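You operate a simulated robot arm through the tools that you are given. There is no shell and no other tool.

The job below is to be done with a simulated two-armed robot. You get a single attempt, and the scene is never put back.

JOB
Test the stop button: start the line, stop it, free it, jog on to stop 3.
Fine: main switch on and speed 1 first; press start once, press stop while the line runs; use the forward button after.

The check looks at the end state, three seconds after you hand in, the way a careful person would. Anything else that was tipped, shoved, dropped, spilled or broken makes it a failure.

ROBOT AND FRAMES
Two 6-joint arms with two-finger parallel grippers on one trunk that stands fixed in place. Base frame: the origin is at the foot of the trunk, x ahead of it, y to its left, z up. Units: m, degrees, N and s.
The left shoulder is at [0.06, 0.187, 1.297], the right one opposite. With the tool pointing down near the work surface each hand reaches from about 0.24 to 0.62 m from the base axis, measured 20 degrees to its own side. Payload 1.57 kg a hand.
The TCP of each hand is the grasp point between the finger pads, 0.03 m short of the fingertips. In the tool frame z runs along the fingers and y along their closing line. The gripper opens to 0.11 m. The fingers are 0.024 m wide and 0.012 m thick; the gripper's body (0.048 by 0.112 m) begins 0.078 m behind the TCP.
Orientation is told as [roll, pitch, yaw] about the base's x, y, z axes, in that order, counted from this pose: with the fingers straight down and closing along the base's y, the tool's x points along the base's -x, its y along +y and its z along -z.

CONTROLS
- The arms move only by the tool jog_arm. It takes "left_targets", "right_targets" or both (then of equal length, played together; a hand with none holds still); each is a list that holds one entry, the list of rows, each a list of 6 numbers: the shift along the tool's x, y, z in m, then the turn, a rotation vector about the tool's x, y, z in rad. In form: [[[x, y, z, ax, ay, az], ...]]. A call has 1 to 20 rows; each row is the pose to reach, as a shift and turn from the pose commanded when the call began, along the tool's axes at that moment. "left_gripper" and "right_gripper" are, for a hand that has rows, the finger opening in m, from 0 to 0.11, set as the call begins (left out, the last holds). Rows are played at 5 a second. More than 0.05 m and 8.6 degrees between two rows, or a gripper value outside its range, and nothing of the call is played. Where a pose cannot be reached the arm comes as near as it can. A force on the tool above 40 N (or 10 N above the force at the start of the call, whichever is more), or a blocked arm, ends the call early, and 0.2 s more pass. Each finger travels about 0.153 m/s and halts on what it meets, pressing with about 30 N; the grip force reading is that of the motor and also rises with nothing between the fingers. The clock runs only during rows and for 0.2 s after the last one: add rows that repeat a pose to give the fingers time. It gives the time, the measured TCP pose, the force on the tool (base axes), the opening and the grip force at its end, in the units of the frame above (readings bear some noise), with the torque about the TCP (base axes, N m) and any sound that the robot's microphone picked up, and new pictures: "pictures" is both (left out), scene, wrist or none (wrist: the cameras of the hands that moved).
- Cameras (640 x 400 px; columns grow to the right, rows downward): "scene" is now at [0.017, 0.0238, 1.8445]; the picture's right is [0.28, -0.96, 0.00], its down [-0.68, -0.20, -0.71] and it looks along [0.68, 0.20, -0.70] (base axes); focal length 344 px, centre (320, 200). "left" rides on the left gripper at [0.07, -0.016, -0.141] in its tool frame; the picture's right is [0.23, 0.97, 0.00], its down [-0.85, 0.20, -0.48] and it looks along [-0.47, 0.11, 0.88] (tool axes); focal length 222 px, centre (320, 200). "right" rides on the right gripper at [0.07, 0.016, -0.141] in its tool frame; the picture's right is [-0.23, 0.97, 0.00], its down [-0.86, -0.20, -0.48] and it looks along [-0.47, -0.11, 0.88] (tool axes); focal length 222 px, centre (320, 200). There is no depth. A picture from a camera that has moved, and an enlarged one, comes with that camera's place and axes in the base frame and with its lens.
- raise_lower(by): slides the trunk up (or, below 0, down) by that many m; the arms and the scene camera ride with it, the base frame stays. It gives what a move gives, with no picture.
- aim_head(pan, tilt): turns the head with the scene camera to pan (to the left, within 86 degrees either way) and tilt (down, from -29 to 69), counted from straight ahead of the robot. It gives what a move gives, and a new picture of the scene camera.
- enlarge(camera, box): a new picture of the part [left, top, right, bottom] of that camera's present view, enlarged. The clock stands still meanwhile.
- sign_off(): hands the job in; it is judged then, once.

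Places have to be worked out from the pictures, the camera data and where the tool is seen. Open the grippers and draw the arms clear of the work before you hand the job in, unless the task says otherwise.

The tools are called after "Request:" as a command line: name --argument value ..., lists and objects as JSON in quotes. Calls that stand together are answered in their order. jog_arm: Moves the arms, as the interface text tells. Its arguments: {"type":"object","properties":{"left_targets":{"type":"array","items":{"type":"array","items":{"type":"array","items":{"type":"number"}}}},"left_gripper":{"type":"number"},"right_targets":{"type":"array","items":{"type":"array","items":{"type":"array","items":{"type":"number"}}}},"right_gripper":{"type":"number"},"pictures":{"type":"string","enum":["both","scene","wrist","none"]}},"required":[]} The other tools are called the same way: raise_lower (by) moves the trunk up or down; aim_head (pan, tilt) turns the head that bears the scene camera; enlarge (camera, box) takes an enlarged picture of a part of a camera's view; sign_off () hands the job in.

At the start:

```text
time_s: 0.0
left_tool_pos: [0.3284, 0.1017, 1.5176]
left_orientation: [-0.1, 0.0, 0.0]
left_wrist_force: [-0.1, -0.4, 0.4]
left_ft_torque: [0.03, 0.01, -0.01]
left_finger_gap: 0.11
left_grasp_force: 0.0
right_tool_pos: [0.3138, -0.1396, 1.5076]
right_orientation: [0.0, 0.0, 0.0]
right_wrist_force: [0.2, -0.9, 0.4]
right_ft_torque: [0.02, 0.03, -0.01]
right_finger_gap: 0.1099
right_grasp_force: 0.0
trunk travel left (down, up): [-0.925, 0.065]
head pan, tilt (commanded): [16.3, 44.7]
```

scene: 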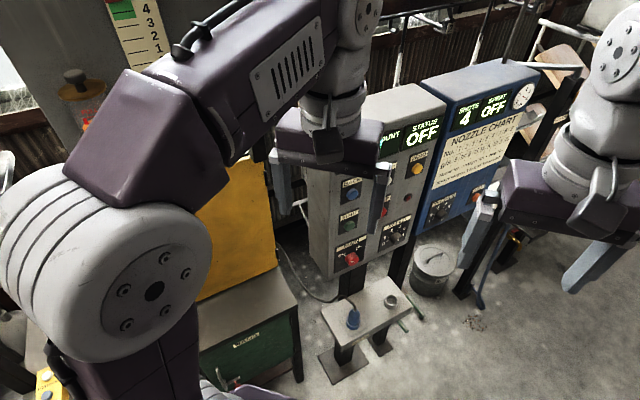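
right: 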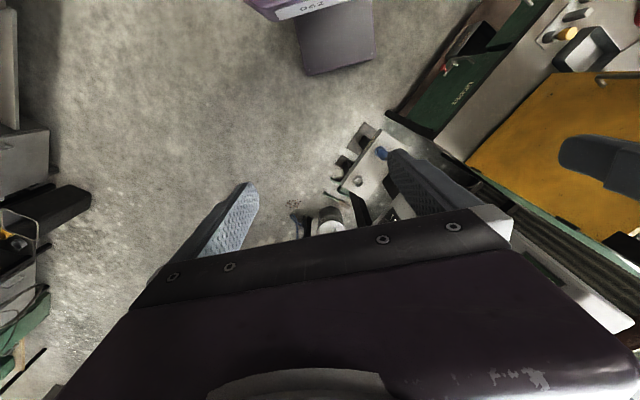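
left: 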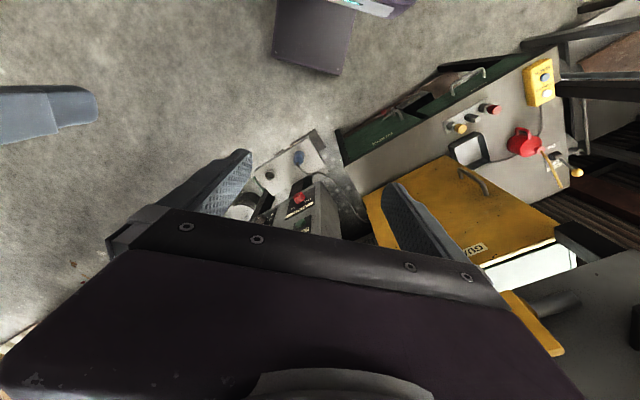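

The arms block part of the scene view. I'll enlarge parts of the scene to understand the control panels before moving anything.

Request:
enlarge --camera "scene" --box '[280, 60, 560, 300]'

Request:
enlarge --camera "left" --box '[220, 30, 640, 290]'

Request:
enlarge --camera "scene" --box '[0, 0, 240, 150]'

Request:
enlarge --camera "right" --box '[280, 0, 640, 260]'

```text
1.67 times, centred on (420, 180) of scene
camera zoom: at [0.017, 0.0238, 1.8445], right [0.28, -0.96, 0.0], down [-0.68, -0.2, -0.71], along [0.68, 0.2, -0.7], focal length 573 px, centre (153, 233)
```

zoom: 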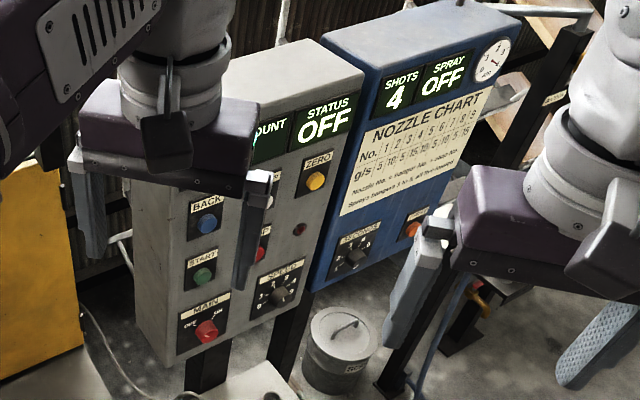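

```text
1.52 times, centred on (430, 160) of left
camera zoom: at [0.2578, 0.085, 1.6586], right [-0.23, 0.97, 0.0], down [0.85, 0.2, 0.48], along [0.47, 0.11, -0.88], focal length 338 px, centre (152, 261)
```

zoom: 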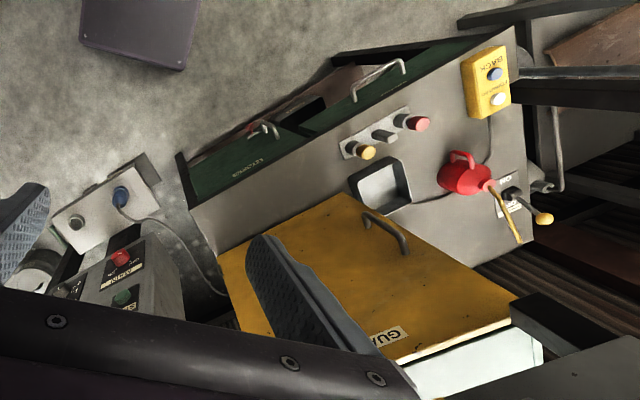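

```text
2.67 times, centred on (120, 75) of scene
camera zoom: at [0.017, 0.0238, 1.8445], right [0.28, -0.96, 0.0], down [-0.68, -0.2, -0.71], along [0.68, 0.2, -0.7], focal length 918 px, centre (853, 533)
```

zoom: 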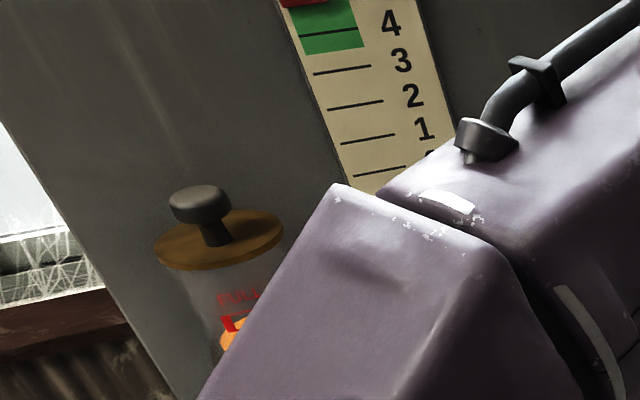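

```text
1.54 times, centred on (460, 130) of right
camera zoom: at [0.2443, -0.1251, 1.6483], right [0.23, 0.97, 0.0], down [0.86, -0.2, 0.48], along [0.47, -0.11, -0.88], focal length 342 px, centre (105, 308)
```

zoom: 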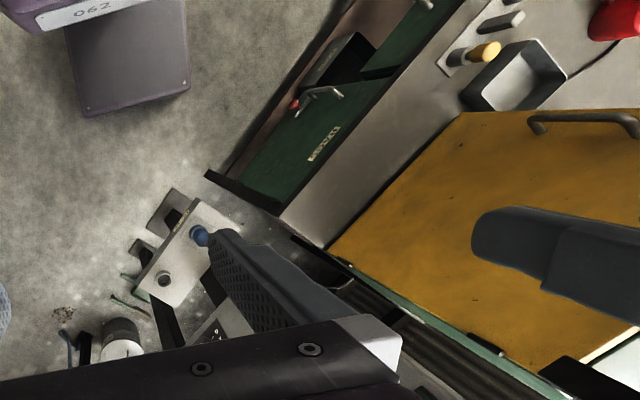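

The grey console (COUNT/STATUS, MAIN, START, SPEED, ...) is the line control. I'll look around with the head to find everything else, including the line's stops.

Request:
aim_head --pan 0 --tilt 20

Request:
aim_head --pan 60 --tilt 30

Request:
aim_head --pan 30 --tilt 5

Request:
aim_head --pan -50 --tilt 30

```text
time_s: 0.9
left_tool_pos: [0.3286, 0.1035, 1.519]
left_orientation: [0.0, 0.0, -0.1]
left_wrist_force: [-0.1, -0.3, 0.2]
left_ft_torque: [0.03, 0.0, 0.05]
left_finger_gap: 0.1101
left_grasp_force: 0.1
right_tool_pos: [0.3148, -0.1396, 1.5056]
right_orientation: [0.1, -0.1, 0.0]
right_wrist_force: [-0.8, 0.1, 0.3]
right_ft_torque: [0.01, 0.0, -0.01]
right_finger_gap: 0.11
right_grasp_force: 0.0
trunk travel left (down, up): [-0.925, 0.065]
head pan, tilt (commanded): [0.0, 20.0]
camera scene: at [0.0319, 0.001, 1.8827], right [0.0, -1.0, 0.0], down [-0.34, 0.0, -0.94], along [0.94, 0.0, -0.34], focal length 344 px, centre (320, 200)
```

scene: 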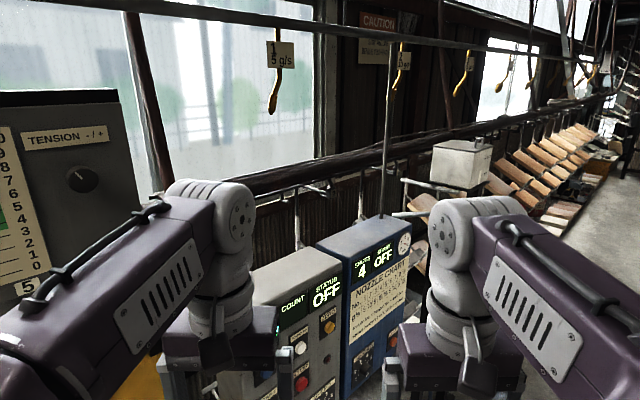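

```text
time_s: 2.2
left_tool_pos: [0.328, 0.1028, 1.5182]
left_orientation: [0.0, 0.0, 0.0]
left_wrist_force: [0.4, -0.1, 0.2]
left_ft_torque: [-0.01, 0.01, -0.04]
left_finger_gap: 0.1098
left_grasp_force: 0.0
right_tool_pos: [0.3152, -0.1393, 1.5071]
right_orientation: [0.1, 0.0, 0.0]
right_wrist_force: [0.7, -0.5, 0.4]
right_ft_torque: [-0.05, -0.01, 0.01]
right_finger_gap: 0.1101
right_grasp_force: 0.1
trunk travel left (down, up): [-0.925, 0.065]
head pan, tilt (commanded): [60.0, 30.0]
camera scene: at [-0.0158, 0.0792, 1.8667], right [0.87, -0.5, 0.0], down [-0.25, -0.43, -0.87], along [0.43, 0.75, -0.5], focal length 344 px, centre (320, 200)
```

scene: 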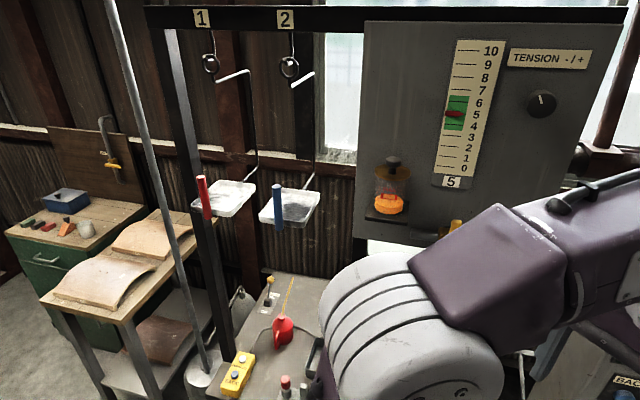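

```text
time_s: 3.1
left_tool_pos: [0.3273, 0.1026, 1.5177]
left_orientation: [0.0, 0.0, 0.0]
left_wrist_force: [0.0, 0.7, 0.4]
left_ft_torque: [-0.02, 0.0, 0.01]
left_finger_gap: 0.11
left_grasp_force: 0.0
right_tool_pos: [0.3139, -0.1413, 1.5085]
right_orientation: [0.0, 0.0, 0.0]
right_wrist_force: [0.3, -0.2, 0.4]
right_ft_torque: [-0.03, -0.04, 0.01]
right_finger_gap: 0.1103
right_grasp_force: 0.0
trunk travel left (down, up): [-0.925, 0.065]
head pan, tilt (commanded): [30.0, 5.0]
camera scene: at [0.0182, 0.047, 1.907], right [0.5, -0.87, 0.0], down [-0.08, -0.04, -1.0], along [0.86, 0.5, -0.09], focal length 344 px, centre (320, 200)
```

scene: 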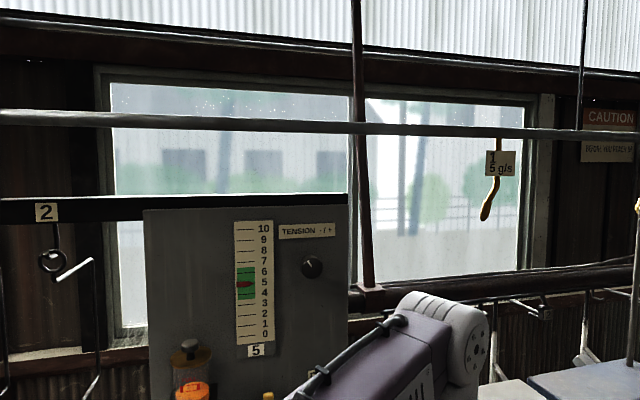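

```text
time_s: 4.7
left_tool_pos: [0.3284, 0.103, 1.5179]
left_orientation: [0.0, -0.1, -0.1]
left_wrist_force: [0.4, -0.5, -0.1]
left_ft_torque: [-0.02, 0.04, 0.0]
left_finger_gap: 0.11
left_grasp_force: 0.1
right_tool_pos: [0.3138, -0.1402, 1.5065]
right_orientation: [0.1, -0.1, 0.0]
right_wrist_force: [0.4, 0.8, 0.0]
right_ft_torque: [-0.03, 0.03, -0.02]
right_finger_gap: 0.1099
right_grasp_force: 0.1
trunk travel left (down, up): [-0.925, 0.065]
head pan, tilt (commanded): [-50.0, 30.0]
camera scene: at [-0.0029, -0.0682, 1.8667], right [-0.77, -0.64, 0.0], down [-0.32, 0.38, -0.87], along [0.56, -0.66, -0.5], focal length 344 px, centre (320, 200)
```

scene: 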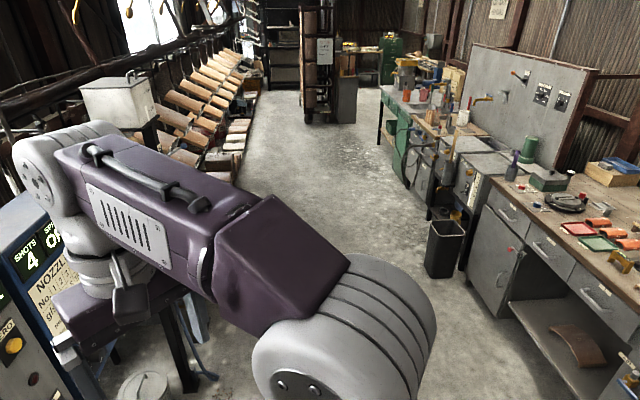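

The room is cluttered, and the arms hide the console. I'll take closer looks at what can be read from different head angles before moving.

Request:
aim_head --pan -10 --tilt 0

Request:
enlarge --camera "scene" --box '[160, 60, 480, 260]'

Request:
enlarge --camera "scene" --box '[400, 60, 640, 210]'

Request:
aim_head --pan 0 --tilt 55

Request:
enlarge --camera "scene" --box '[160, 0, 480, 200]'

```text
time_s: 5.7
left_tool_pos: [0.3279, 0.1017, 1.5181]
left_orientation: [0.0, 0.0, -0.1]
left_wrist_force: [-0.3, 0.3, 0.7]
left_ft_torque: [0.0, -0.01, -0.05]
left_finger_gap: 0.1101
left_grasp_force: 0.0
right_tool_pos: [0.3132, -0.1399, 1.508]
right_orientation: [0.0, -0.1, 0.0]
right_wrist_force: [0.1, -0.1, 0.3]
right_ft_torque: [-0.03, 0.0, 0.0]
right_finger_gap: 0.1103
right_grasp_force: 0.0
trunk travel left (down, up): [-0.925, 0.065]
head pan, tilt (commanded): [-10.0, 0.0]
camera scene: at [0.0273, -0.0148, 1.915], right [-0.17, -0.98, 0.0], down [0.0, 0.0, -1.0], along [0.98, -0.17, 0.0], focal length 344 px, centre (320, 200)
```

scene: 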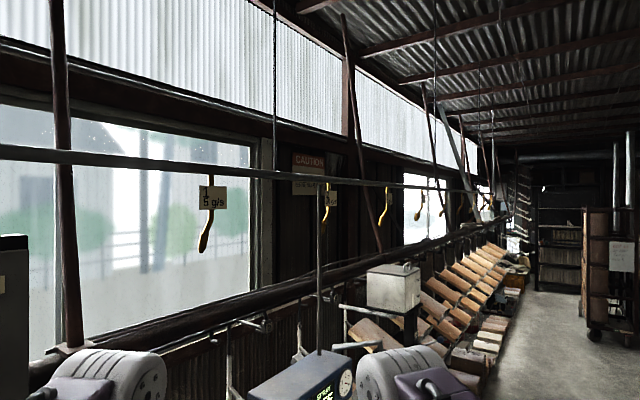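

```text
2.00 times, centred on (320, 160) of scene
camera zoom: at [0.0273, -0.0148, 1.915], right [-0.17, -0.98, 0.0], down [0.0, 0.0, -1.0], along [0.98, -0.17, 0.0], focal length 688 px, centre (320, 280)
```

zoom: 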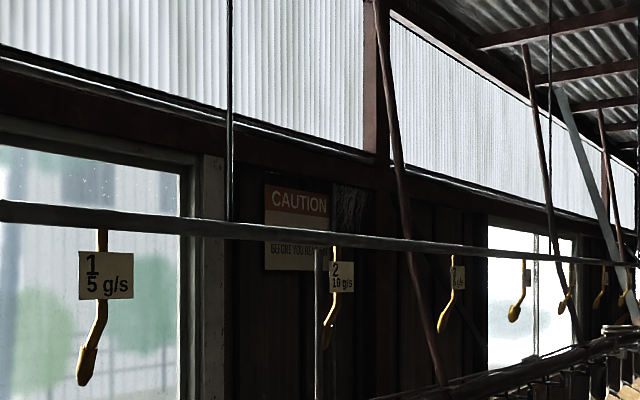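

```text
2.67 times, centred on (520, 135) of scene
camera zoom: at [0.0273, -0.0148, 1.915], right [-0.17, -0.98, 0.0], down [0.0, 0.0, -1.0], along [0.98, -0.17, 0.0], focal length 918 px, centre (-213, 373)
```

zoom: 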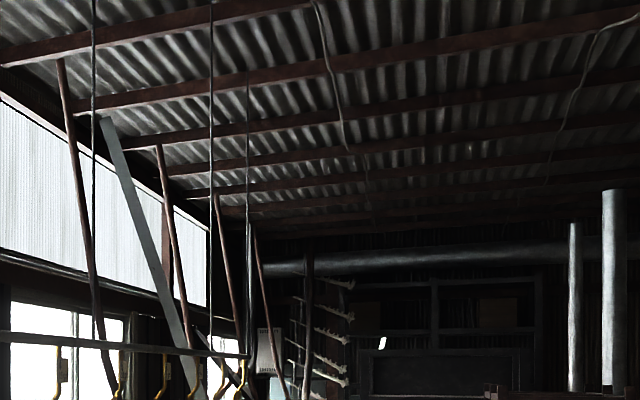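

```text
time_s: 7.0
left_tool_pos: [0.3281, 0.1024, 1.5185]
left_orientation: [0.0, 0.0, 0.0]
left_wrist_force: [-0.1, -0.3, 1.0]
left_ft_torque: [-0.04, 0.0, -0.02]
left_finger_gap: 0.1099
left_grasp_force: 0.1
right_tool_pos: [0.3122, -0.1393, 1.5066]
right_orientation: [0.0, 0.0, 0.1]
right_wrist_force: [-0.2, -0.8, -0.1]
right_ft_torque: [0.02, 0.02, 0.03]
right_finger_gap: 0.1102
right_grasp_force: 0.3
trunk travel left (down, up): [-0.925, 0.065]
head pan, tilt (commanded): [0.0, 55.0]
camera scene: at [0.011, 0.001, 1.8307], right [0.0, -1.0, 0.0], down [-0.82, 0.0, -0.57], along [0.57, 0.0, -0.82], focal length 344 px, centre (320, 200)
```

scene: 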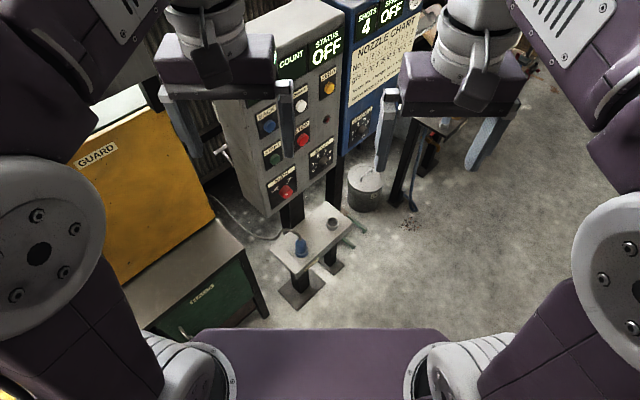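

```text
2.00 times, centred on (320, 100) of scene
camera zoom: at [0.011, 0.001, 1.8307], right [0.0, -1.0, 0.0], down [-0.82, 0.0, -0.57], along [0.57, 0.0, -0.82], focal length 688 px, centre (320, 400)
```

zoom: 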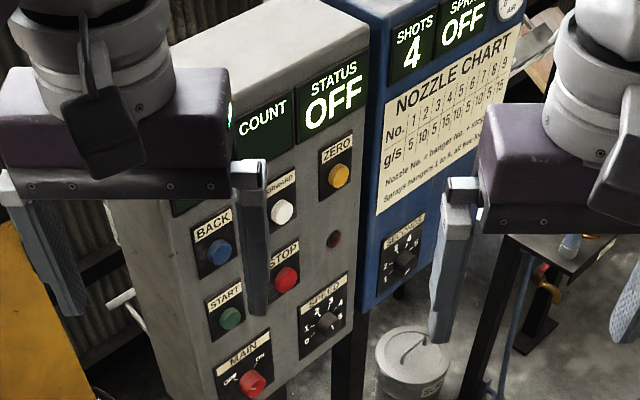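

By matching points in the scene and left-wrist pictures I put MAIN at about (0.62, 0.10, 1.01) and START at about (0.62, 0.115, 1.15). The panel seems to face roughly (-0.7, -0.7, 0). Next I want clearance data for the left side, so I'll take a view there, raise the trunk a little and view again for parallax.

Request:
aim_head --pan 40 --tilt 25

Request:
raise_lower --by 0.06

Request:
enlarge --camera "scene" --box '[0, 0, 640, 400]'

Request:
enlarge --camera "left" --box '[0, 0, 640, 400]'

```text
time_s: 8.1
left_tool_pos: [0.3284, 0.1004, 1.5171]
left_orientation: [0.0, 0.0, 0.0]
left_wrist_force: [0.7, -0.4, 0.8]
left_ft_torque: [-0.03, 0.0, 0.0]
left_finger_gap: 0.1101
left_grasp_force: 0.1
right_tool_pos: [0.314, -0.1415, 1.5064]
right_orientation: [0.0, 0.0, 0.1]
right_wrist_force: [0.3, -0.8, -0.1]
right_ft_torque: [-0.03, 0.02, 0.0]
right_finger_gap: 0.1103
right_grasp_force: 0.0
trunk travel left (down, up): [-0.925, 0.065]
head pan, tilt (commanded): [40.0, 25.0]
camera scene: at [0.0094, 0.06, 1.8746], right [0.64, -0.77, 0.0], down [-0.32, -0.27, -0.91], along [0.69, 0.58, -0.42], focal length 344 px, centre (320, 200)
```

scene: 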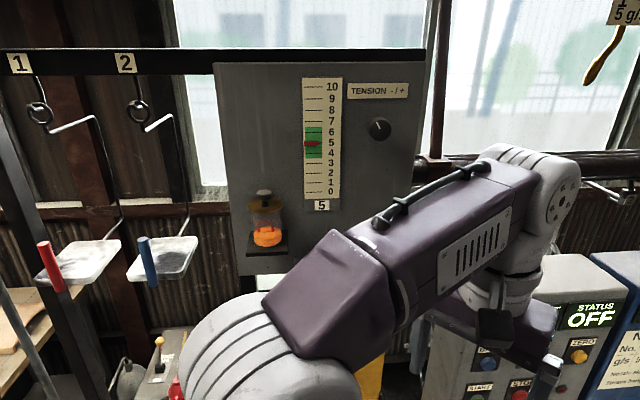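

```text
time_s: 9.1
left_tool_pos: [0.3286, 0.1017, 1.5776]
left_orientation: [-0.1, 0.0, 0.0]
left_wrist_force: [-0.4, -0.7, -0.3]
left_ft_torque: [-0.03, -0.03, 0.02]
left_finger_gap: 0.1099
left_grasp_force: 0.1
right_tool_pos: [0.3135, -0.1402, 1.5666]
right_orientation: [0.0, -0.1, 0.1]
right_wrist_force: [-0.2, 0.0, -0.7]
right_ft_torque: [-0.02, 0.01, 0.04]
right_finger_gap: 0.11
right_grasp_force: 0.1
trunk travel left (down, up): [-0.985, 0.005]
head pan, tilt (commanded): [40.0, 25.0]
```

```text
1.00 times, centred on (320, 200) of scene (not enlarged: the box is as wide or as high as the picture)
camera zoom: at [0.0096, 0.0602, 1.9347], right [0.64, -0.77, 0.0], down [-0.32, -0.27, -0.91], along [0.69, 0.58, -0.42], focal length 344 px, centre (320, 200)
```

zoom: 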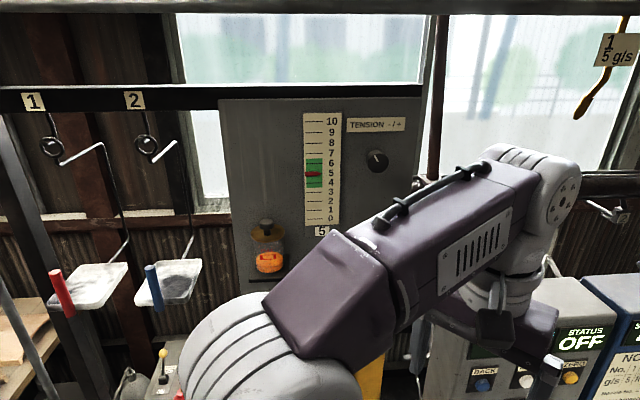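

```text
1.00 times, centred on (320, 200) of left (not enlarged: the box is as wide or as high as the picture)
camera zoom: at [0.258, 0.085, 1.7186], right [-0.23, 0.97, 0.0], down [0.86, 0.2, 0.48], along [0.47, 0.11, -0.88], focal length 222 px, centre (320, 200)
```

zoom: 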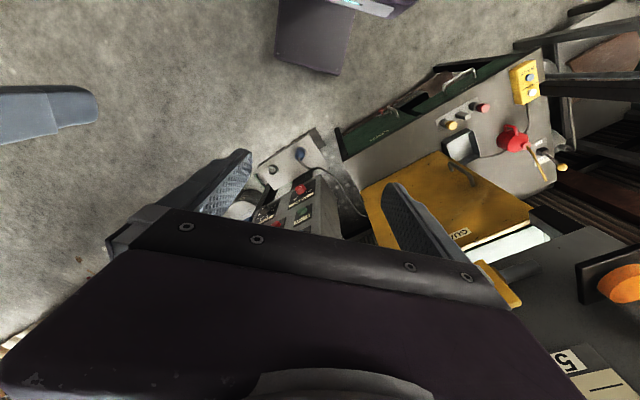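

The tension board (plane about 0.66 m out along the diagonal) and the guard are clear of the left hand, so I'll move the left hand back and to the left. That should uncover the console.

Request:
jog_arm --left_targets '[[[0.02, 0.045, 0, 0, 0, 0], [0.04, 0.09, 0, 0, 0, 0], [0.06, 0.135, 0, 0, 0, 0], [0.08, 0.17, 0, 0, 0, 0]]]' --pictures "wrist"

Request:
aim_head --pan 5 --tilt 50

Request:
enlarge --camera "scene" --box '[200, 20, 460, 220]'

```text
time_s: 10.1
left_tool_pos: [0.2463, 0.2717, 1.5753]
left_orientation: [0.1, 0.1, 0.0]
left_wrist_force: [-0.1, -0.5, -0.5]
left_ft_torque: [-0.03, 0.01, 0.01]
left_finger_gap: 0.11
left_grasp_force: 0.2
right_tool_pos: [0.3139, -0.1417, 1.5657]
right_orientation: [0.0, -0.1, 0.0]
right_wrist_force: [-0.9, -0.3, 0.7]
right_ft_torque: [0.0, 0.02, -0.01]
right_finger_gap: 0.1097
right_grasp_force: 0.0
trunk travel left (down, up): [-0.985, 0.005]
head pan, tilt (commanded): [40.0, 25.0]
camera left: at [0.1766, 0.2555, 1.717], right [-0.23, 0.97, 0.0], down [0.86, 0.2, 0.48], along [0.47, 0.11, -0.88], focal length 222 px, centre (320, 200)
```

left: 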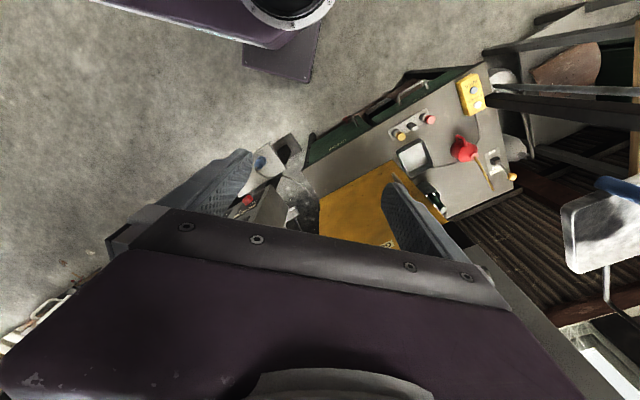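

```text
time_s: 11.1
left_tool_pos: [0.2466, 0.2726, 1.5766]
left_orientation: [-0.1, -0.1, 0.1]
left_wrist_force: [0.5, -0.1, 0.3]
left_ft_torque: [0.04, 0.0, 0.03]
left_finger_gap: 0.11
left_grasp_force: 0.1
right_tool_pos: [0.3143, -0.1399, 1.5677]
right_orientation: [0.0, 0.1, 0.0]
right_wrist_force: [0.1, 0.1, -0.1]
right_ft_torque: [-0.01, -0.01, -0.02]
right_finger_gap: 0.1099
right_grasp_force: 0.1
trunk travel left (down, up): [-0.985, 0.005]
head pan, tilt (commanded): [5.0, 50.0]
camera scene: at [0.0153, 0.0079, 1.8972], right [0.09, -1.0, 0.0], down [-0.76, -0.07, -0.64], along [0.64, 0.06, -0.77], focal length 344 px, centre (320, 200)
```

scene: 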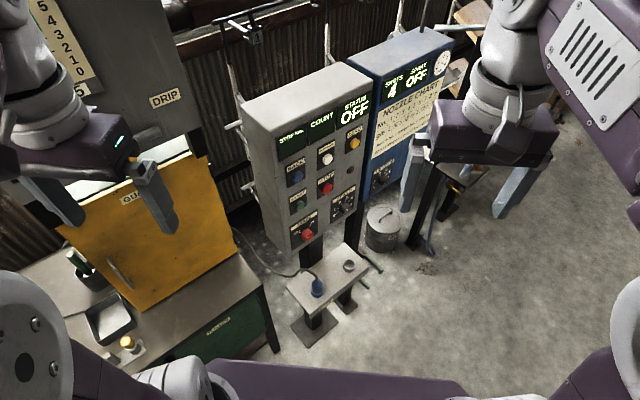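

```text
2.00 times, centred on (330, 120) of scene
camera zoom: at [0.0153, 0.0079, 1.8972], right [0.09, -1.0, 0.0], down [-0.76, -0.07, -0.64], along [0.64, 0.06, -0.77], focal length 688 px, centre (300, 360)
```

zoom: 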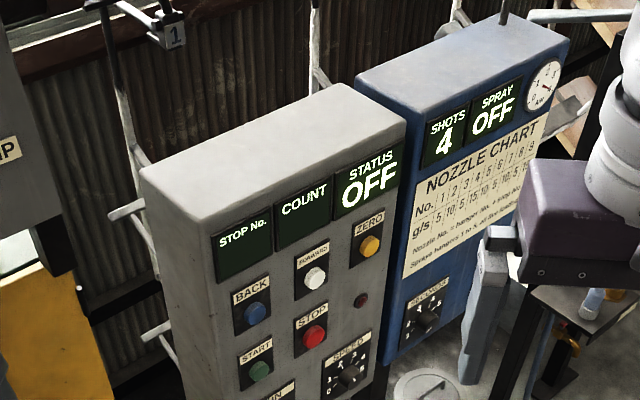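

The displays now read STOP No., COUNT and STATUS, all with power off. I'll bring the right hand toward the console, yawing about 45° first while moving forward and down, still well clear of the panel.

Request:
jog_arm --right_targets '[[[-0.015, 0.008, 0.02, 0, 0, -0.13], [-0.03, 0.016, 0.05, 0, 0, -0.26], [-0.045, 0.024, 0.08, 0, 0, -0.39], [-0.06, 0.032, 0.11, 0, 0, -0.52], [-0.075, 0.04, 0.13, 0, 0, -0.65], [-0.09, 0.05, 0.15, 0, 0, -0.785]]]' --right_gripper 0.11 --pictures "both"

```text
time_s: 12.5
left_tool_pos: [0.2494, 0.2725, 1.5758]
left_orientation: [0.1, 0.1, 0.0]
left_wrist_force: [1.0, 0.1, 0.0]
left_ft_torque: [0.03, 0.01, 0.02]
left_finger_gap: 0.1105
left_grasp_force: 0.1
right_tool_pos: [0.4044, -0.0889, 1.4165]
right_orientation: [0.0, 0.0, 45.3]
right_wrist_force: [-0.3, -0.7, -0.1]
right_ft_torque: [0.02, 0.02, 0.03]
right_finger_gap: 0.1101
right_grasp_force: 0.1
trunk travel left (down, up): [-0.985, 0.005]
head pan, tilt (commanded): [5.0, 50.0]
camera scene: at [0.0172, 0.0083, 1.8972], right [0.09, -1.0, 0.0], down [-0.76, -0.07, -0.64], along [0.64, 0.06, -0.77], focal length 344 px, centre (320, 200)
camera right: at [0.3437, -0.1275, 1.557], right [-0.53, 0.85, 0.0], down [0.74, 0.47, 0.48], along [0.41, 0.25, -0.88], focal length 222 px, centre (320, 200)
```

scene: 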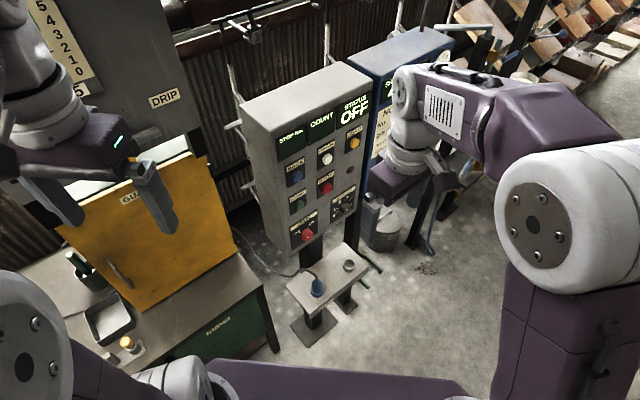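
right: 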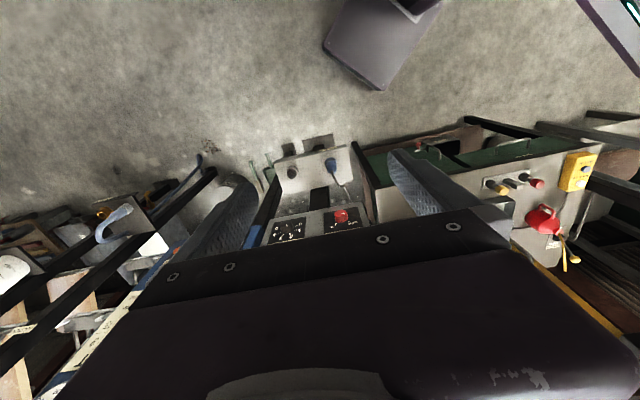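

The yaw is done and the panel's edges now look square to the hand. Next I pitch the fingers up to point horizontally at the panel while lowering to about z = 1.2, keeping about 0.2 m clearance.

Request:
jog_arm --right_targets '[[[-0.006, -0.001, 0.02, 0, -0.1428, 0], [-0.012, -0.002, 0.04, 0, -0.2856, 0], [-0.018, -0.003, 0.06, 0, -0.4284, 0], [-0.024, -0.004, 0.08, 0, -0.5712, 0], [-0.03, -0.005, 0.1, 0, -0.714, 0], [-0.036, -0.006, 0.12, 0, -0.8568, 0], [-0.042, -0.007, 0.14, 0, -0.9996, 0], [-0.048, -0.008, 0.16, 0, -1.1424, 0], [-0.054, -0.009, 0.18, 0, -1.2852, 0], [-0.06, -0.01, 0.2, 0, -1.428, 0], [-0.066, -0.012, 0.21, 0, -1.5708, 0]]]' --pictures "both"

```text
time_s: 14.9
left_tool_pos: [0.2484, 0.2715, 1.576]
left_orientation: [-0.1, 0.2, 0.1]
left_wrist_force: [-0.1, 0.1, 0.7]
left_ft_torque: [-0.01, 0.03, 0.0]
left_finger_gap: 0.11
left_grasp_force: 0.2
right_tool_pos: [0.5778, -0.0794, 1.21]
right_orientation: [96.9, -88.7, -50.9]
right_wrist_force: [-0.1, -0.4, 0.1]
right_ft_torque: [0.01, 0.0, 0.0]
right_finger_gap: 0.1101
right_grasp_force: 0.1
right hand out of reach, approached as far as the arm can: row 7, 8, 9, 10, 11
trunk travel left (down, up): [-0.985, 0.005]
head pan, tilt (commanded): [5.0, 50.0]
camera scene: at [0.0172, 0.0069, 1.8973], right [0.09, -1.0, 0.0], down [-0.76, -0.07, -0.64], along [0.64, 0.06, -0.77], focal length 344 px, centre (320, 200)
camera right: at [0.4672, -0.1695, 1.1405], right [-0.7, 0.67, 0.25], down [-0.18, -0.5, 0.85], along [0.69, 0.55, 0.47], focal length 222 px, centre (320, 200)
```

scene: 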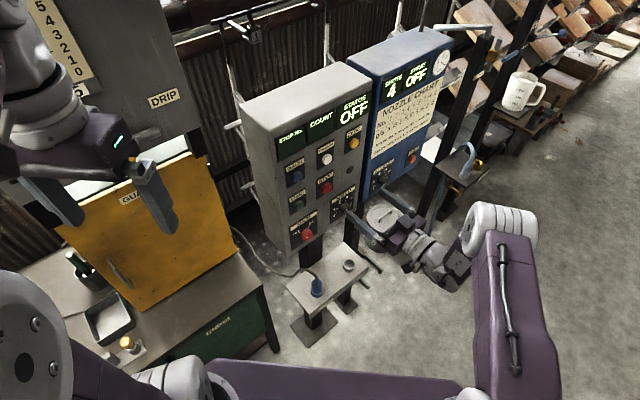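
right: 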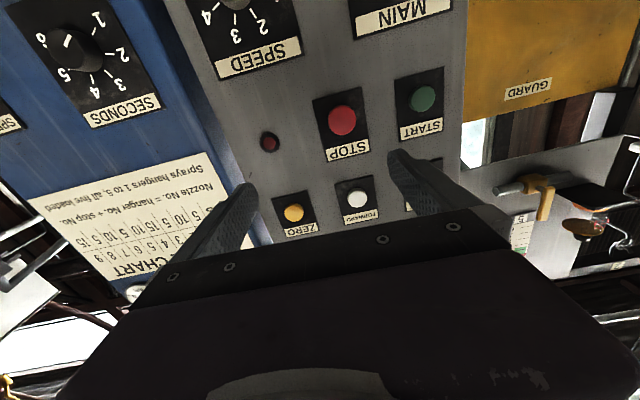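

The hand couldn't fold back as far as I asked and sits at about (0.578, -0.079, 1.21), but it has a good view of the panel. I'll enlarge the wrist view to see the controls in detail.

Request:
enlarge --camera "right" --box '[200, 0, 480, 180]'

Request:
enlarge --camera "right" --box '[0, 0, 280, 180]'

Request:
enlarge --camera "right" --box '[0, 120, 280, 300]'

Request:
enlarge --camera "scene" --box '[220, 60, 400, 280]'

```text
2.22 times, centred on (340, 90) of right
camera zoom: at [0.4672, -0.1695, 1.1405], right [-0.7, 0.67, 0.25], down [-0.18, -0.5, 0.85], along [0.69, 0.55, 0.47], focal length 494 px, centre (276, 444)
```

zoom: 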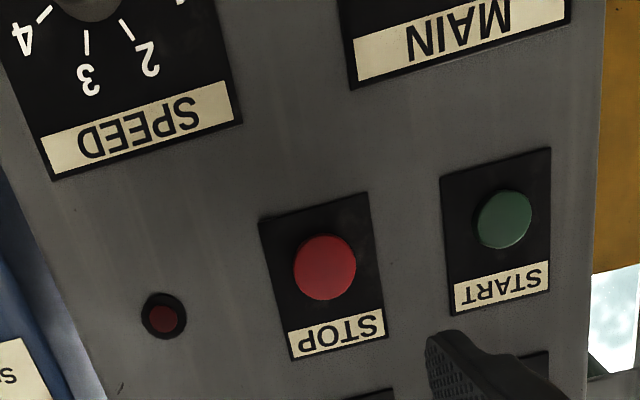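

```text
2.22 times, centred on (140, 90) of right
camera zoom: at [0.4672, -0.1695, 1.1405], right [-0.7, 0.67, 0.25], down [-0.18, -0.5, 0.85], along [0.69, 0.55, 0.47], focal length 494 px, centre (720, 444)
```

zoom: 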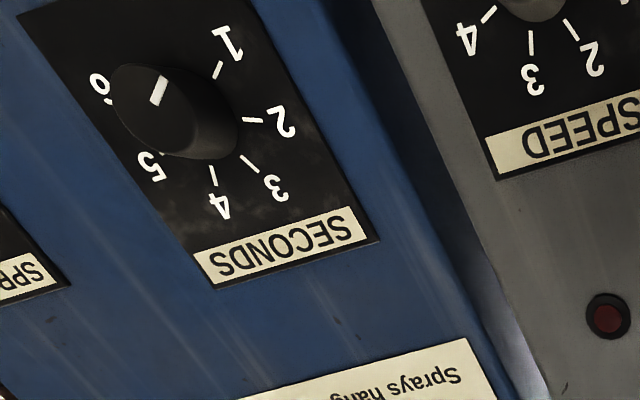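

```text
2.22 times, centred on (140, 210) of right
camera zoom: at [0.4672, -0.1695, 1.1405], right [-0.7, 0.67, 0.25], down [-0.18, -0.5, 0.85], along [0.69, 0.55, 0.47], focal length 494 px, centre (720, 178)
```

zoom: 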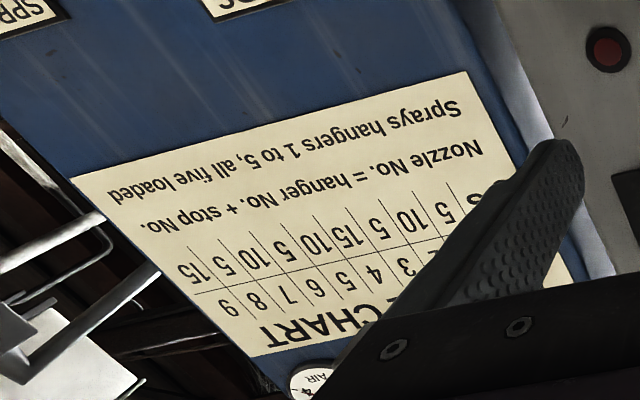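

```text
1.82 times, centred on (310, 170) of scene
camera zoom: at [0.0172, 0.0069, 1.8973], right [0.09, -1.0, 0.0], down [-0.76, -0.07, -0.64], along [0.64, 0.06, -0.77], focal length 626 px, centre (338, 254)
```

zoom: 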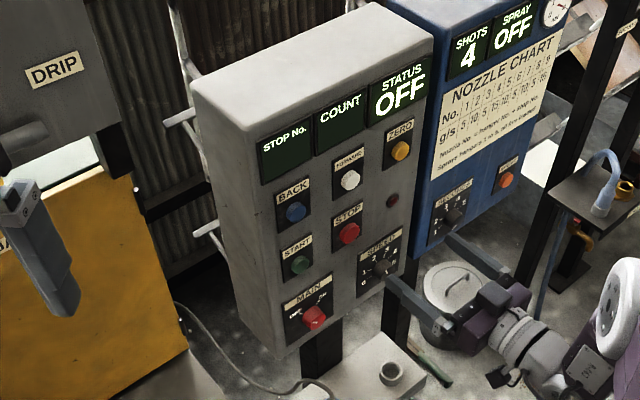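

Triangulating from both cameras puts STOP at about (0.650, 0.047, 1.192), START at (0.582, 0.112, 1.192), FORWARD at (0.653, 0.043, 1.301) and MAIN/SPEED at z ≈ 1.07. The panel normal is about azimuth 46°, so the hand is square to it. I'll lower the hand to see the bottom row (MAIN, SPEED).

Request:
jog_arm --right_targets '[[[0.04, 0, 0, 0, 0, 0], [0.08, 0, 0, 0, 0, 0], [0.12, 0, 0, 0, 0, 0]]]' --pictures "both"

```text
time_s: 15.7
left_tool_pos: [0.2463, 0.2713, 1.5762]
left_orientation: [0.0, 0.0, -0.1]
left_wrist_force: [0.1, 1.1, 0.2]
left_ft_torque: [-0.01, 0.02, -0.03]
left_finger_gap: 0.1098
left_grasp_force: 0.0
right_tool_pos: [0.5768, -0.0783, 1.0918]
right_orientation: [-146.8, -89.9, -168.2]
right_wrist_force: [0.1, -0.2, -0.3]
right_ft_torque: [0.01, -0.01, -0.01]
right_finger_gap: 0.1101
right_grasp_force: 0.0
right hand out of reach, approached as far as the arm can: row 1
trunk travel left (down, up): [-0.985, 0.005]
head pan, tilt (commanded): [5.0, 50.0]
camera scene: at [0.0153, 0.0076, 1.8973], right [0.09, -1.0, 0.0], down [-0.76, -0.07, -0.64], along [0.64, 0.06, -0.77], focal length 344 px, centre (320, 200)
camera right: at [0.4661, -0.1677, 1.0208], right [-0.69, 0.69, 0.23], down [-0.2, -0.48, 0.85], along [0.7, 0.54, 0.47], focal length 222 px, centre (320, 200)
```

scene: 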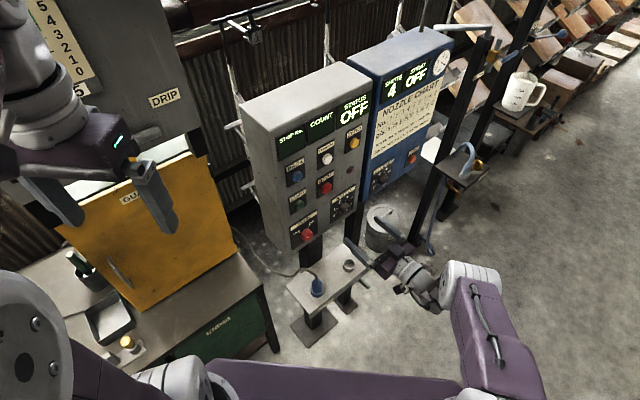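
right: 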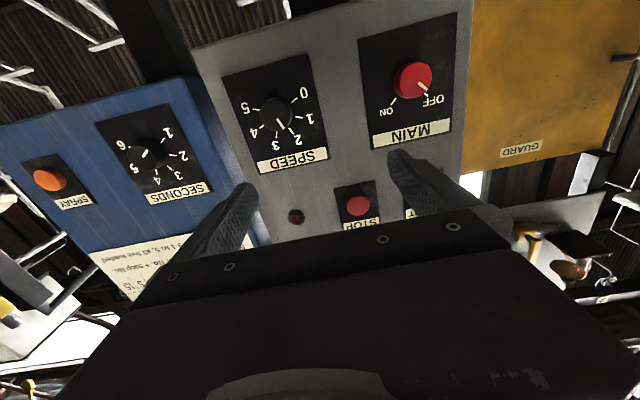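

Now both knobs are visible. I'll enlarge them to read the pointer positions.

Request:
enlarge --camera "right" --box '[350, 10, 470, 160]'

Request:
enlarge --camera "right" --box '[210, 40, 340, 180]'

Request:
enlarge --camera "scene" --box '[230, 160, 380, 270]'

```text
2.67 times, centred on (410, 85) of right
camera zoom: at [0.4661, -0.1677, 1.0208], right [-0.69, 0.69, 0.23], down [-0.2, -0.48, 0.85], along [0.7, 0.54, 0.47], focal length 592 px, centre (80, 507)
```

zoom: 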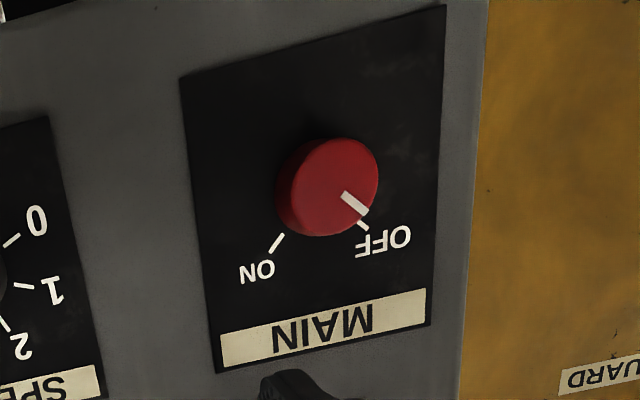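

```text
2.86 times, centred on (275, 110) of right
camera zoom: at [0.4661, -0.1677, 1.0208], right [-0.69, 0.69, 0.23], down [-0.2, -0.48, 0.85], along [0.7, 0.54, 0.47], focal length 635 px, centre (449, 457)
```

zoom: 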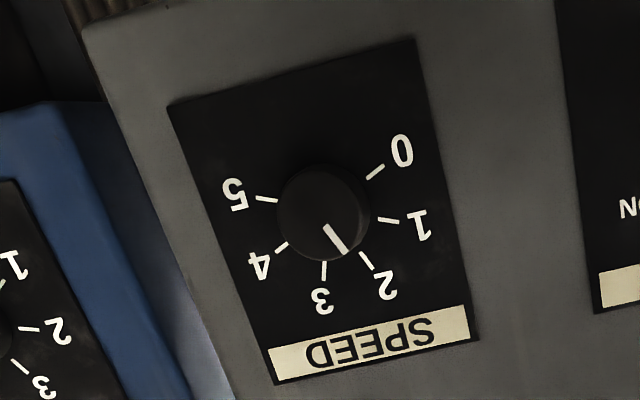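

```text
3.64 times, centred on (305, 215) of scene
camera zoom: at [0.0153, 0.0076, 1.8973], right [0.09, -1.0, 0.0], down [-0.76, -0.07, -0.64], along [0.64, 0.06, -0.77], focal length 1251 px, centre (374, 146)
```

zoom: 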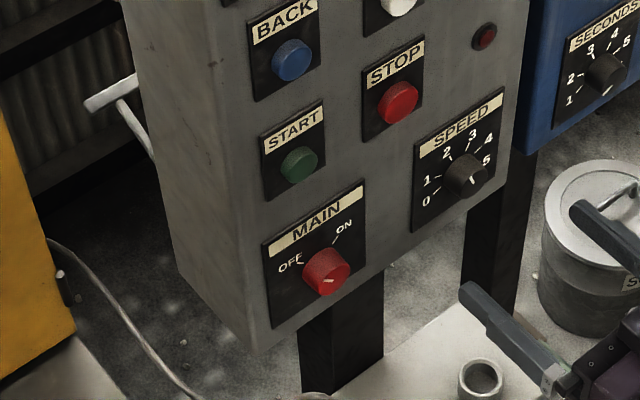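

MAIN points at OFF and SPEED points at 2. From the two cameras the MAIN knob face is at about (0.585, 0.091, 1.044) and SPEED at about (0.703, -0.017, 1.044). The panel normal is about azimuth 46.5°, so I move the open hand in front of MAIN at a standoff and trim the yaw by 1.5°.

Request:
jog_arm --right_targets '[[[0.012, 0.029, 0.01, -0.006, 0, 0], [0.024, 0.058, 0.02, -0.013, 0, 0], [0.036, 0.086, 0.03, -0.02, 0, 0], [0.048, 0.114, 0.04, -0.026, 0, 0]]]' --pictures "both"

Request:
jog_arm --right_targets '[[[0, 0, 0, 0, 0, -0.14], [0, 0, 0, 0, 0, -0.28], [0, 0, 0, 0, 0, -0.42], [0, 0, 0, 0, 0, -0.56], [0, 0, 0, 0, 0, -0.7]]]' --pictures "both"

```text
time_s: 16.7
left_tool_pos: [0.2478, 0.2727, 1.5758]
left_orientation: [0.0, 0.0, -0.1]
left_wrist_force: [0.0, 0.0, -0.6]
left_ft_torque: [-0.02, 0.03, 0.0]
left_finger_gap: 0.1096
left_grasp_force: 0.0
right_tool_pos: [0.5302, 0.0306, 1.0349]
right_orientation: [133.3, -89.8, -86.7]
right_wrist_force: [-0.7, 0.1, 0.3]
right_ft_torque: [-0.03, 0.02, -0.04]
right_finger_gap: 0.1099
right_grasp_force: 0.0
right hand out of reach, approached as far as the arm can: row 3, 4
trunk travel left (down, up): [-0.985, 0.005]
head pan, tilt (commanded): [5.0, 50.0]
camera scene: at [0.0153, 0.0089, 1.8972], right [0.09, -1.0, 0.0], down [-0.76, -0.07, -0.64], along [0.64, 0.06, -0.77], focal length 344 px, centre (320, 200)
camera right: at [0.4213, -0.0607, 0.9659], right [-0.71, 0.67, 0.23], down [-0.18, -0.49, 0.85], along [0.68, 0.56, 0.47], focal length 222 px, centre (320, 200)
```

scene: 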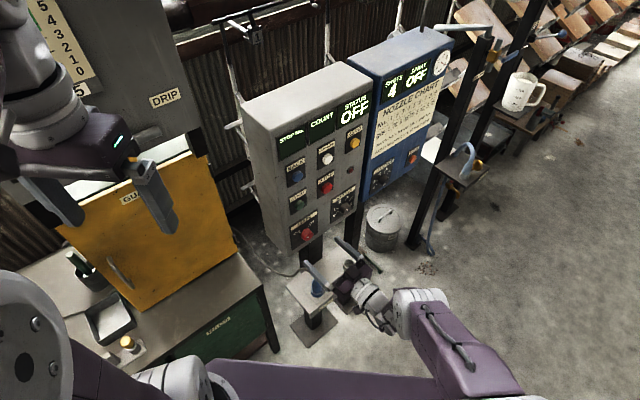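
right: 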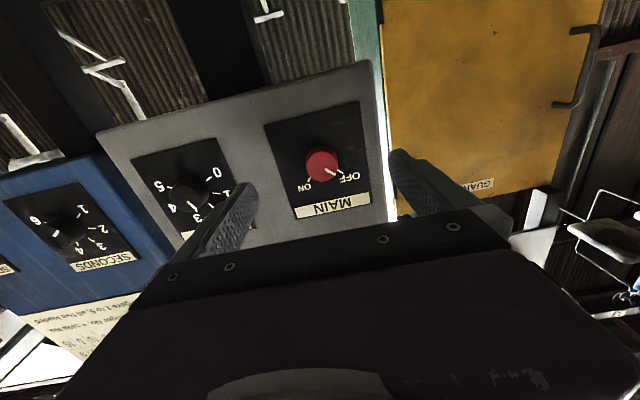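

```text
time_s: 17.9
left_tool_pos: [0.2471, 0.2709, 1.576]
left_orientation: [0.0, 0.0, 0.0]
left_wrist_force: [-0.9, 0.5, -0.1]
left_ft_torque: [-0.02, 0.01, 0.0]
left_finger_gap: 0.11
left_grasp_force: 0.0
right_tool_pos: [0.5879, -0.0092, 1.0572]
right_orientation: [-85.2, -61.7, 135.3]
right_wrist_force: [-0.3, 0.0, -1.3]
right_ft_torque: [0.04, 0.01, 0.0]
right_finger_gap: 0.1101
right_grasp_force: 0.0
right hand out of reach, approached as far as the arm can: row 1, 2, 3, 4, 5
trunk travel left (down, up): [-0.985, 0.005]
head pan, tilt (commanded): [5.0, 50.0]
camera scene: at [0.0153, 0.0075, 1.8972], right [0.09, -1.0, 0.0], down [-0.76, -0.07, -0.64], along [0.64, 0.06, -0.77], focal length 344 px, centre (320, 200)
camera right: at [0.5092, -0.1313, 0.9938], right [-0.74, 0.62, -0.26], down [-0.46, -0.19, 0.87], along [0.49, 0.76, 0.43], focal length 222 px, centre (320, 200)
```

scene: 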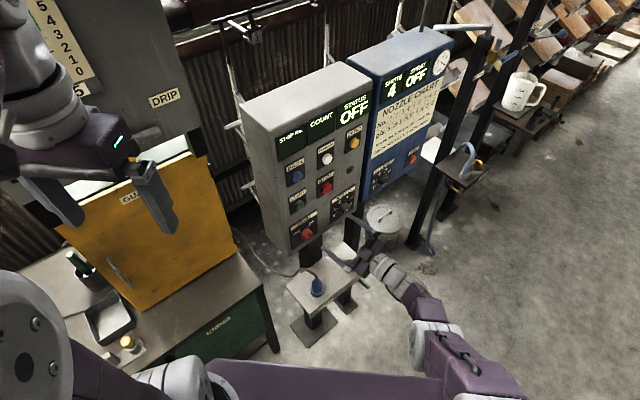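
right: 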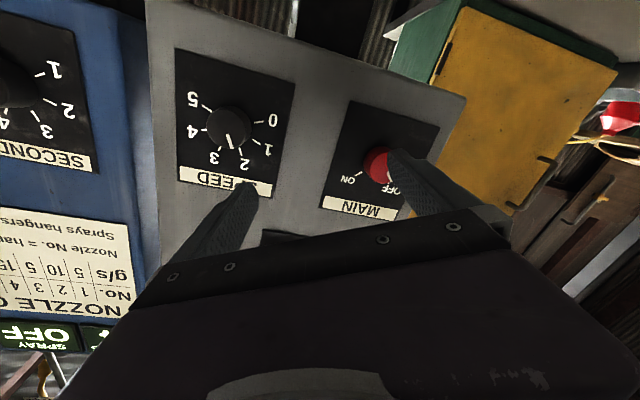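

Near the body the arm hits a fold limit, so the twist shifted the hand (tool axis still about azimuth 49°, twist about -28°). I'll hold for a moment to see where it settles.

Request:
jog_arm --right_targets '[[[0, 0, 0, 0, 0, 0], [0, 0, 0, 0, 0, 0]]]' --pictures "none"

```text
time_s: 18.5
left_tool_pos: [0.2481, 0.2725, 1.576]
left_orientation: [0.0, 0.0, 0.0]
left_wrist_force: [-0.1, 0.8, -0.2]
left_ft_torque: [-0.01, 0.01, 0.0]
left_finger_gap: 0.1099
left_grasp_force: 0.1
right_tool_pos: [0.5893, -0.0084, 1.0558]
right_orientation: [-85.4, -61.8, 135.4]
right_wrist_force: [-0.8, 0.7, -0.4]
right_ft_torque: [0.01, 0.01, -0.01]
right_finger_gap: 0.11
right_grasp_force: 0.0
trunk travel left (down, up): [-0.985, 0.005]
head pan, tilt (commanded): [5.0, 50.0]
```

The pose holds, so the command was clipped to what is reachable. I'll bring the hand back to zero twist, square to the panel, with fingertips about 2 cm short of the MAIN knob.

Request:
jog_arm --right_targets '[[[-0.006, 0.017, 0.006, 0.0154, -0.0065, 0.1234], [-0.012, 0.034, 0.012, 0.0308, -0.0129, 0.2467], [-0.018, 0.05, 0.018, 0.0462, -0.0194, 0.37], [-0.0234, 0.067, 0.0247, 0.0616, -0.0258, 0.4934]]]' --pictures "both"

```text
time_s: 19.5
left_tool_pos: [0.2478, 0.2727, 1.5757]
left_orientation: [0.0, 0.1, 0.1]
left_wrist_force: [0.6, -0.7, -0.4]
left_ft_torque: [0.02, 0.0, 0.0]
left_finger_gap: 0.1101
left_grasp_force: 0.2
right_tool_pos: [0.5585, 0.0561, 1.0379]
right_orientation: [126.0, -89.8, -79.6]
right_wrist_force: [0.6, 0.9, 0.5]
right_ft_torque: [-0.01, -0.01, 0.02]
right_finger_gap: 0.1101
right_grasp_force: 0.1
right hand out of reach, approached as far as the arm can: row 1, 2, 3, 4
trunk travel left (down, up): [-0.985, 0.005]
head pan, tilt (commanded): [5.0, 50.0]
camera scene: at [0.0152, 0.0086, 1.8972], right [0.09, -1.0, 0.0], down [-0.76, -0.07, -0.64], along [0.64, 0.06, -0.77], focal length 344 px, centre (320, 200)
camera right: at [0.4482, -0.0344, 0.9681], right [-0.71, 0.67, 0.23], down [-0.18, -0.49, 0.85], along [0.68, 0.56, 0.47], focal length 222 px, centre (320, 200)
```

scene: 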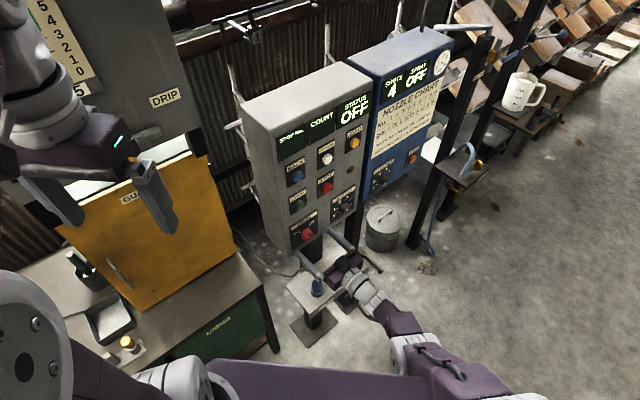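
right: 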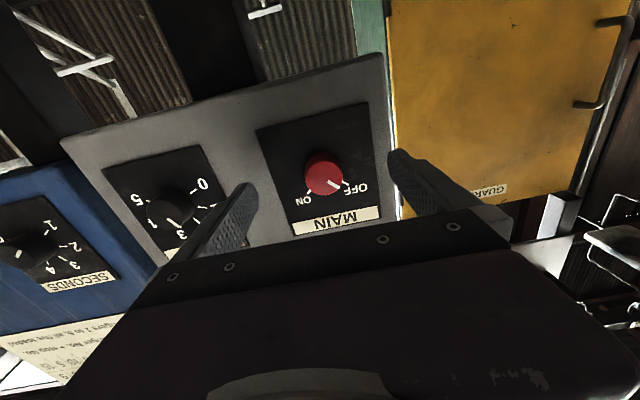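

The knob is nicely centred and only a few millimetres off target; the limit seems to be in the wrist roll on the negative side. I'll test positive (clockwise) twist here in free air, in a small amount first.

Request:
jog_arm --right_targets '[[[0, 0, 0, 0, 0, 0.13], [0, 0, 0, 0, 0, 0.26], [0, 0, 0, 0, 0, 0.39]]]' --pictures "wrist"

```text
time_s: 20.3
left_tool_pos: [0.2473, 0.2722, 1.5763]
left_orientation: [0.0, 0.0, 0.0]
left_wrist_force: [-0.1, 1.2, 0.0]
left_ft_torque: [-0.02, -0.02, 0.01]
left_finger_gap: 0.1102
left_grasp_force: 0.0
right_tool_pos: [0.5582, 0.0564, 1.0374]
right_orientation: [90.2, -67.5, -43.9]
right_wrist_force: [-0.9, 1.0, -0.6]
right_ft_torque: [-0.01, 0.0, 0.01]
right_finger_gap: 0.1102
right_grasp_force: 0.1
trunk travel left (down, up): [-0.985, 0.005]
head pan, tilt (commanded): [5.0, 50.0]
camera right: at [0.4306, -0.0178, 0.9798], right [-0.59, 0.56, 0.58], down [0.04, -0.7, 0.71], along [0.81, 0.44, 0.39], focal length 222 px, centre (320, 200)
```

right: 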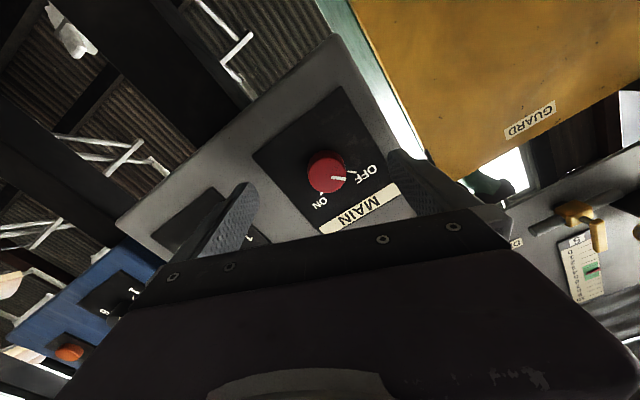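

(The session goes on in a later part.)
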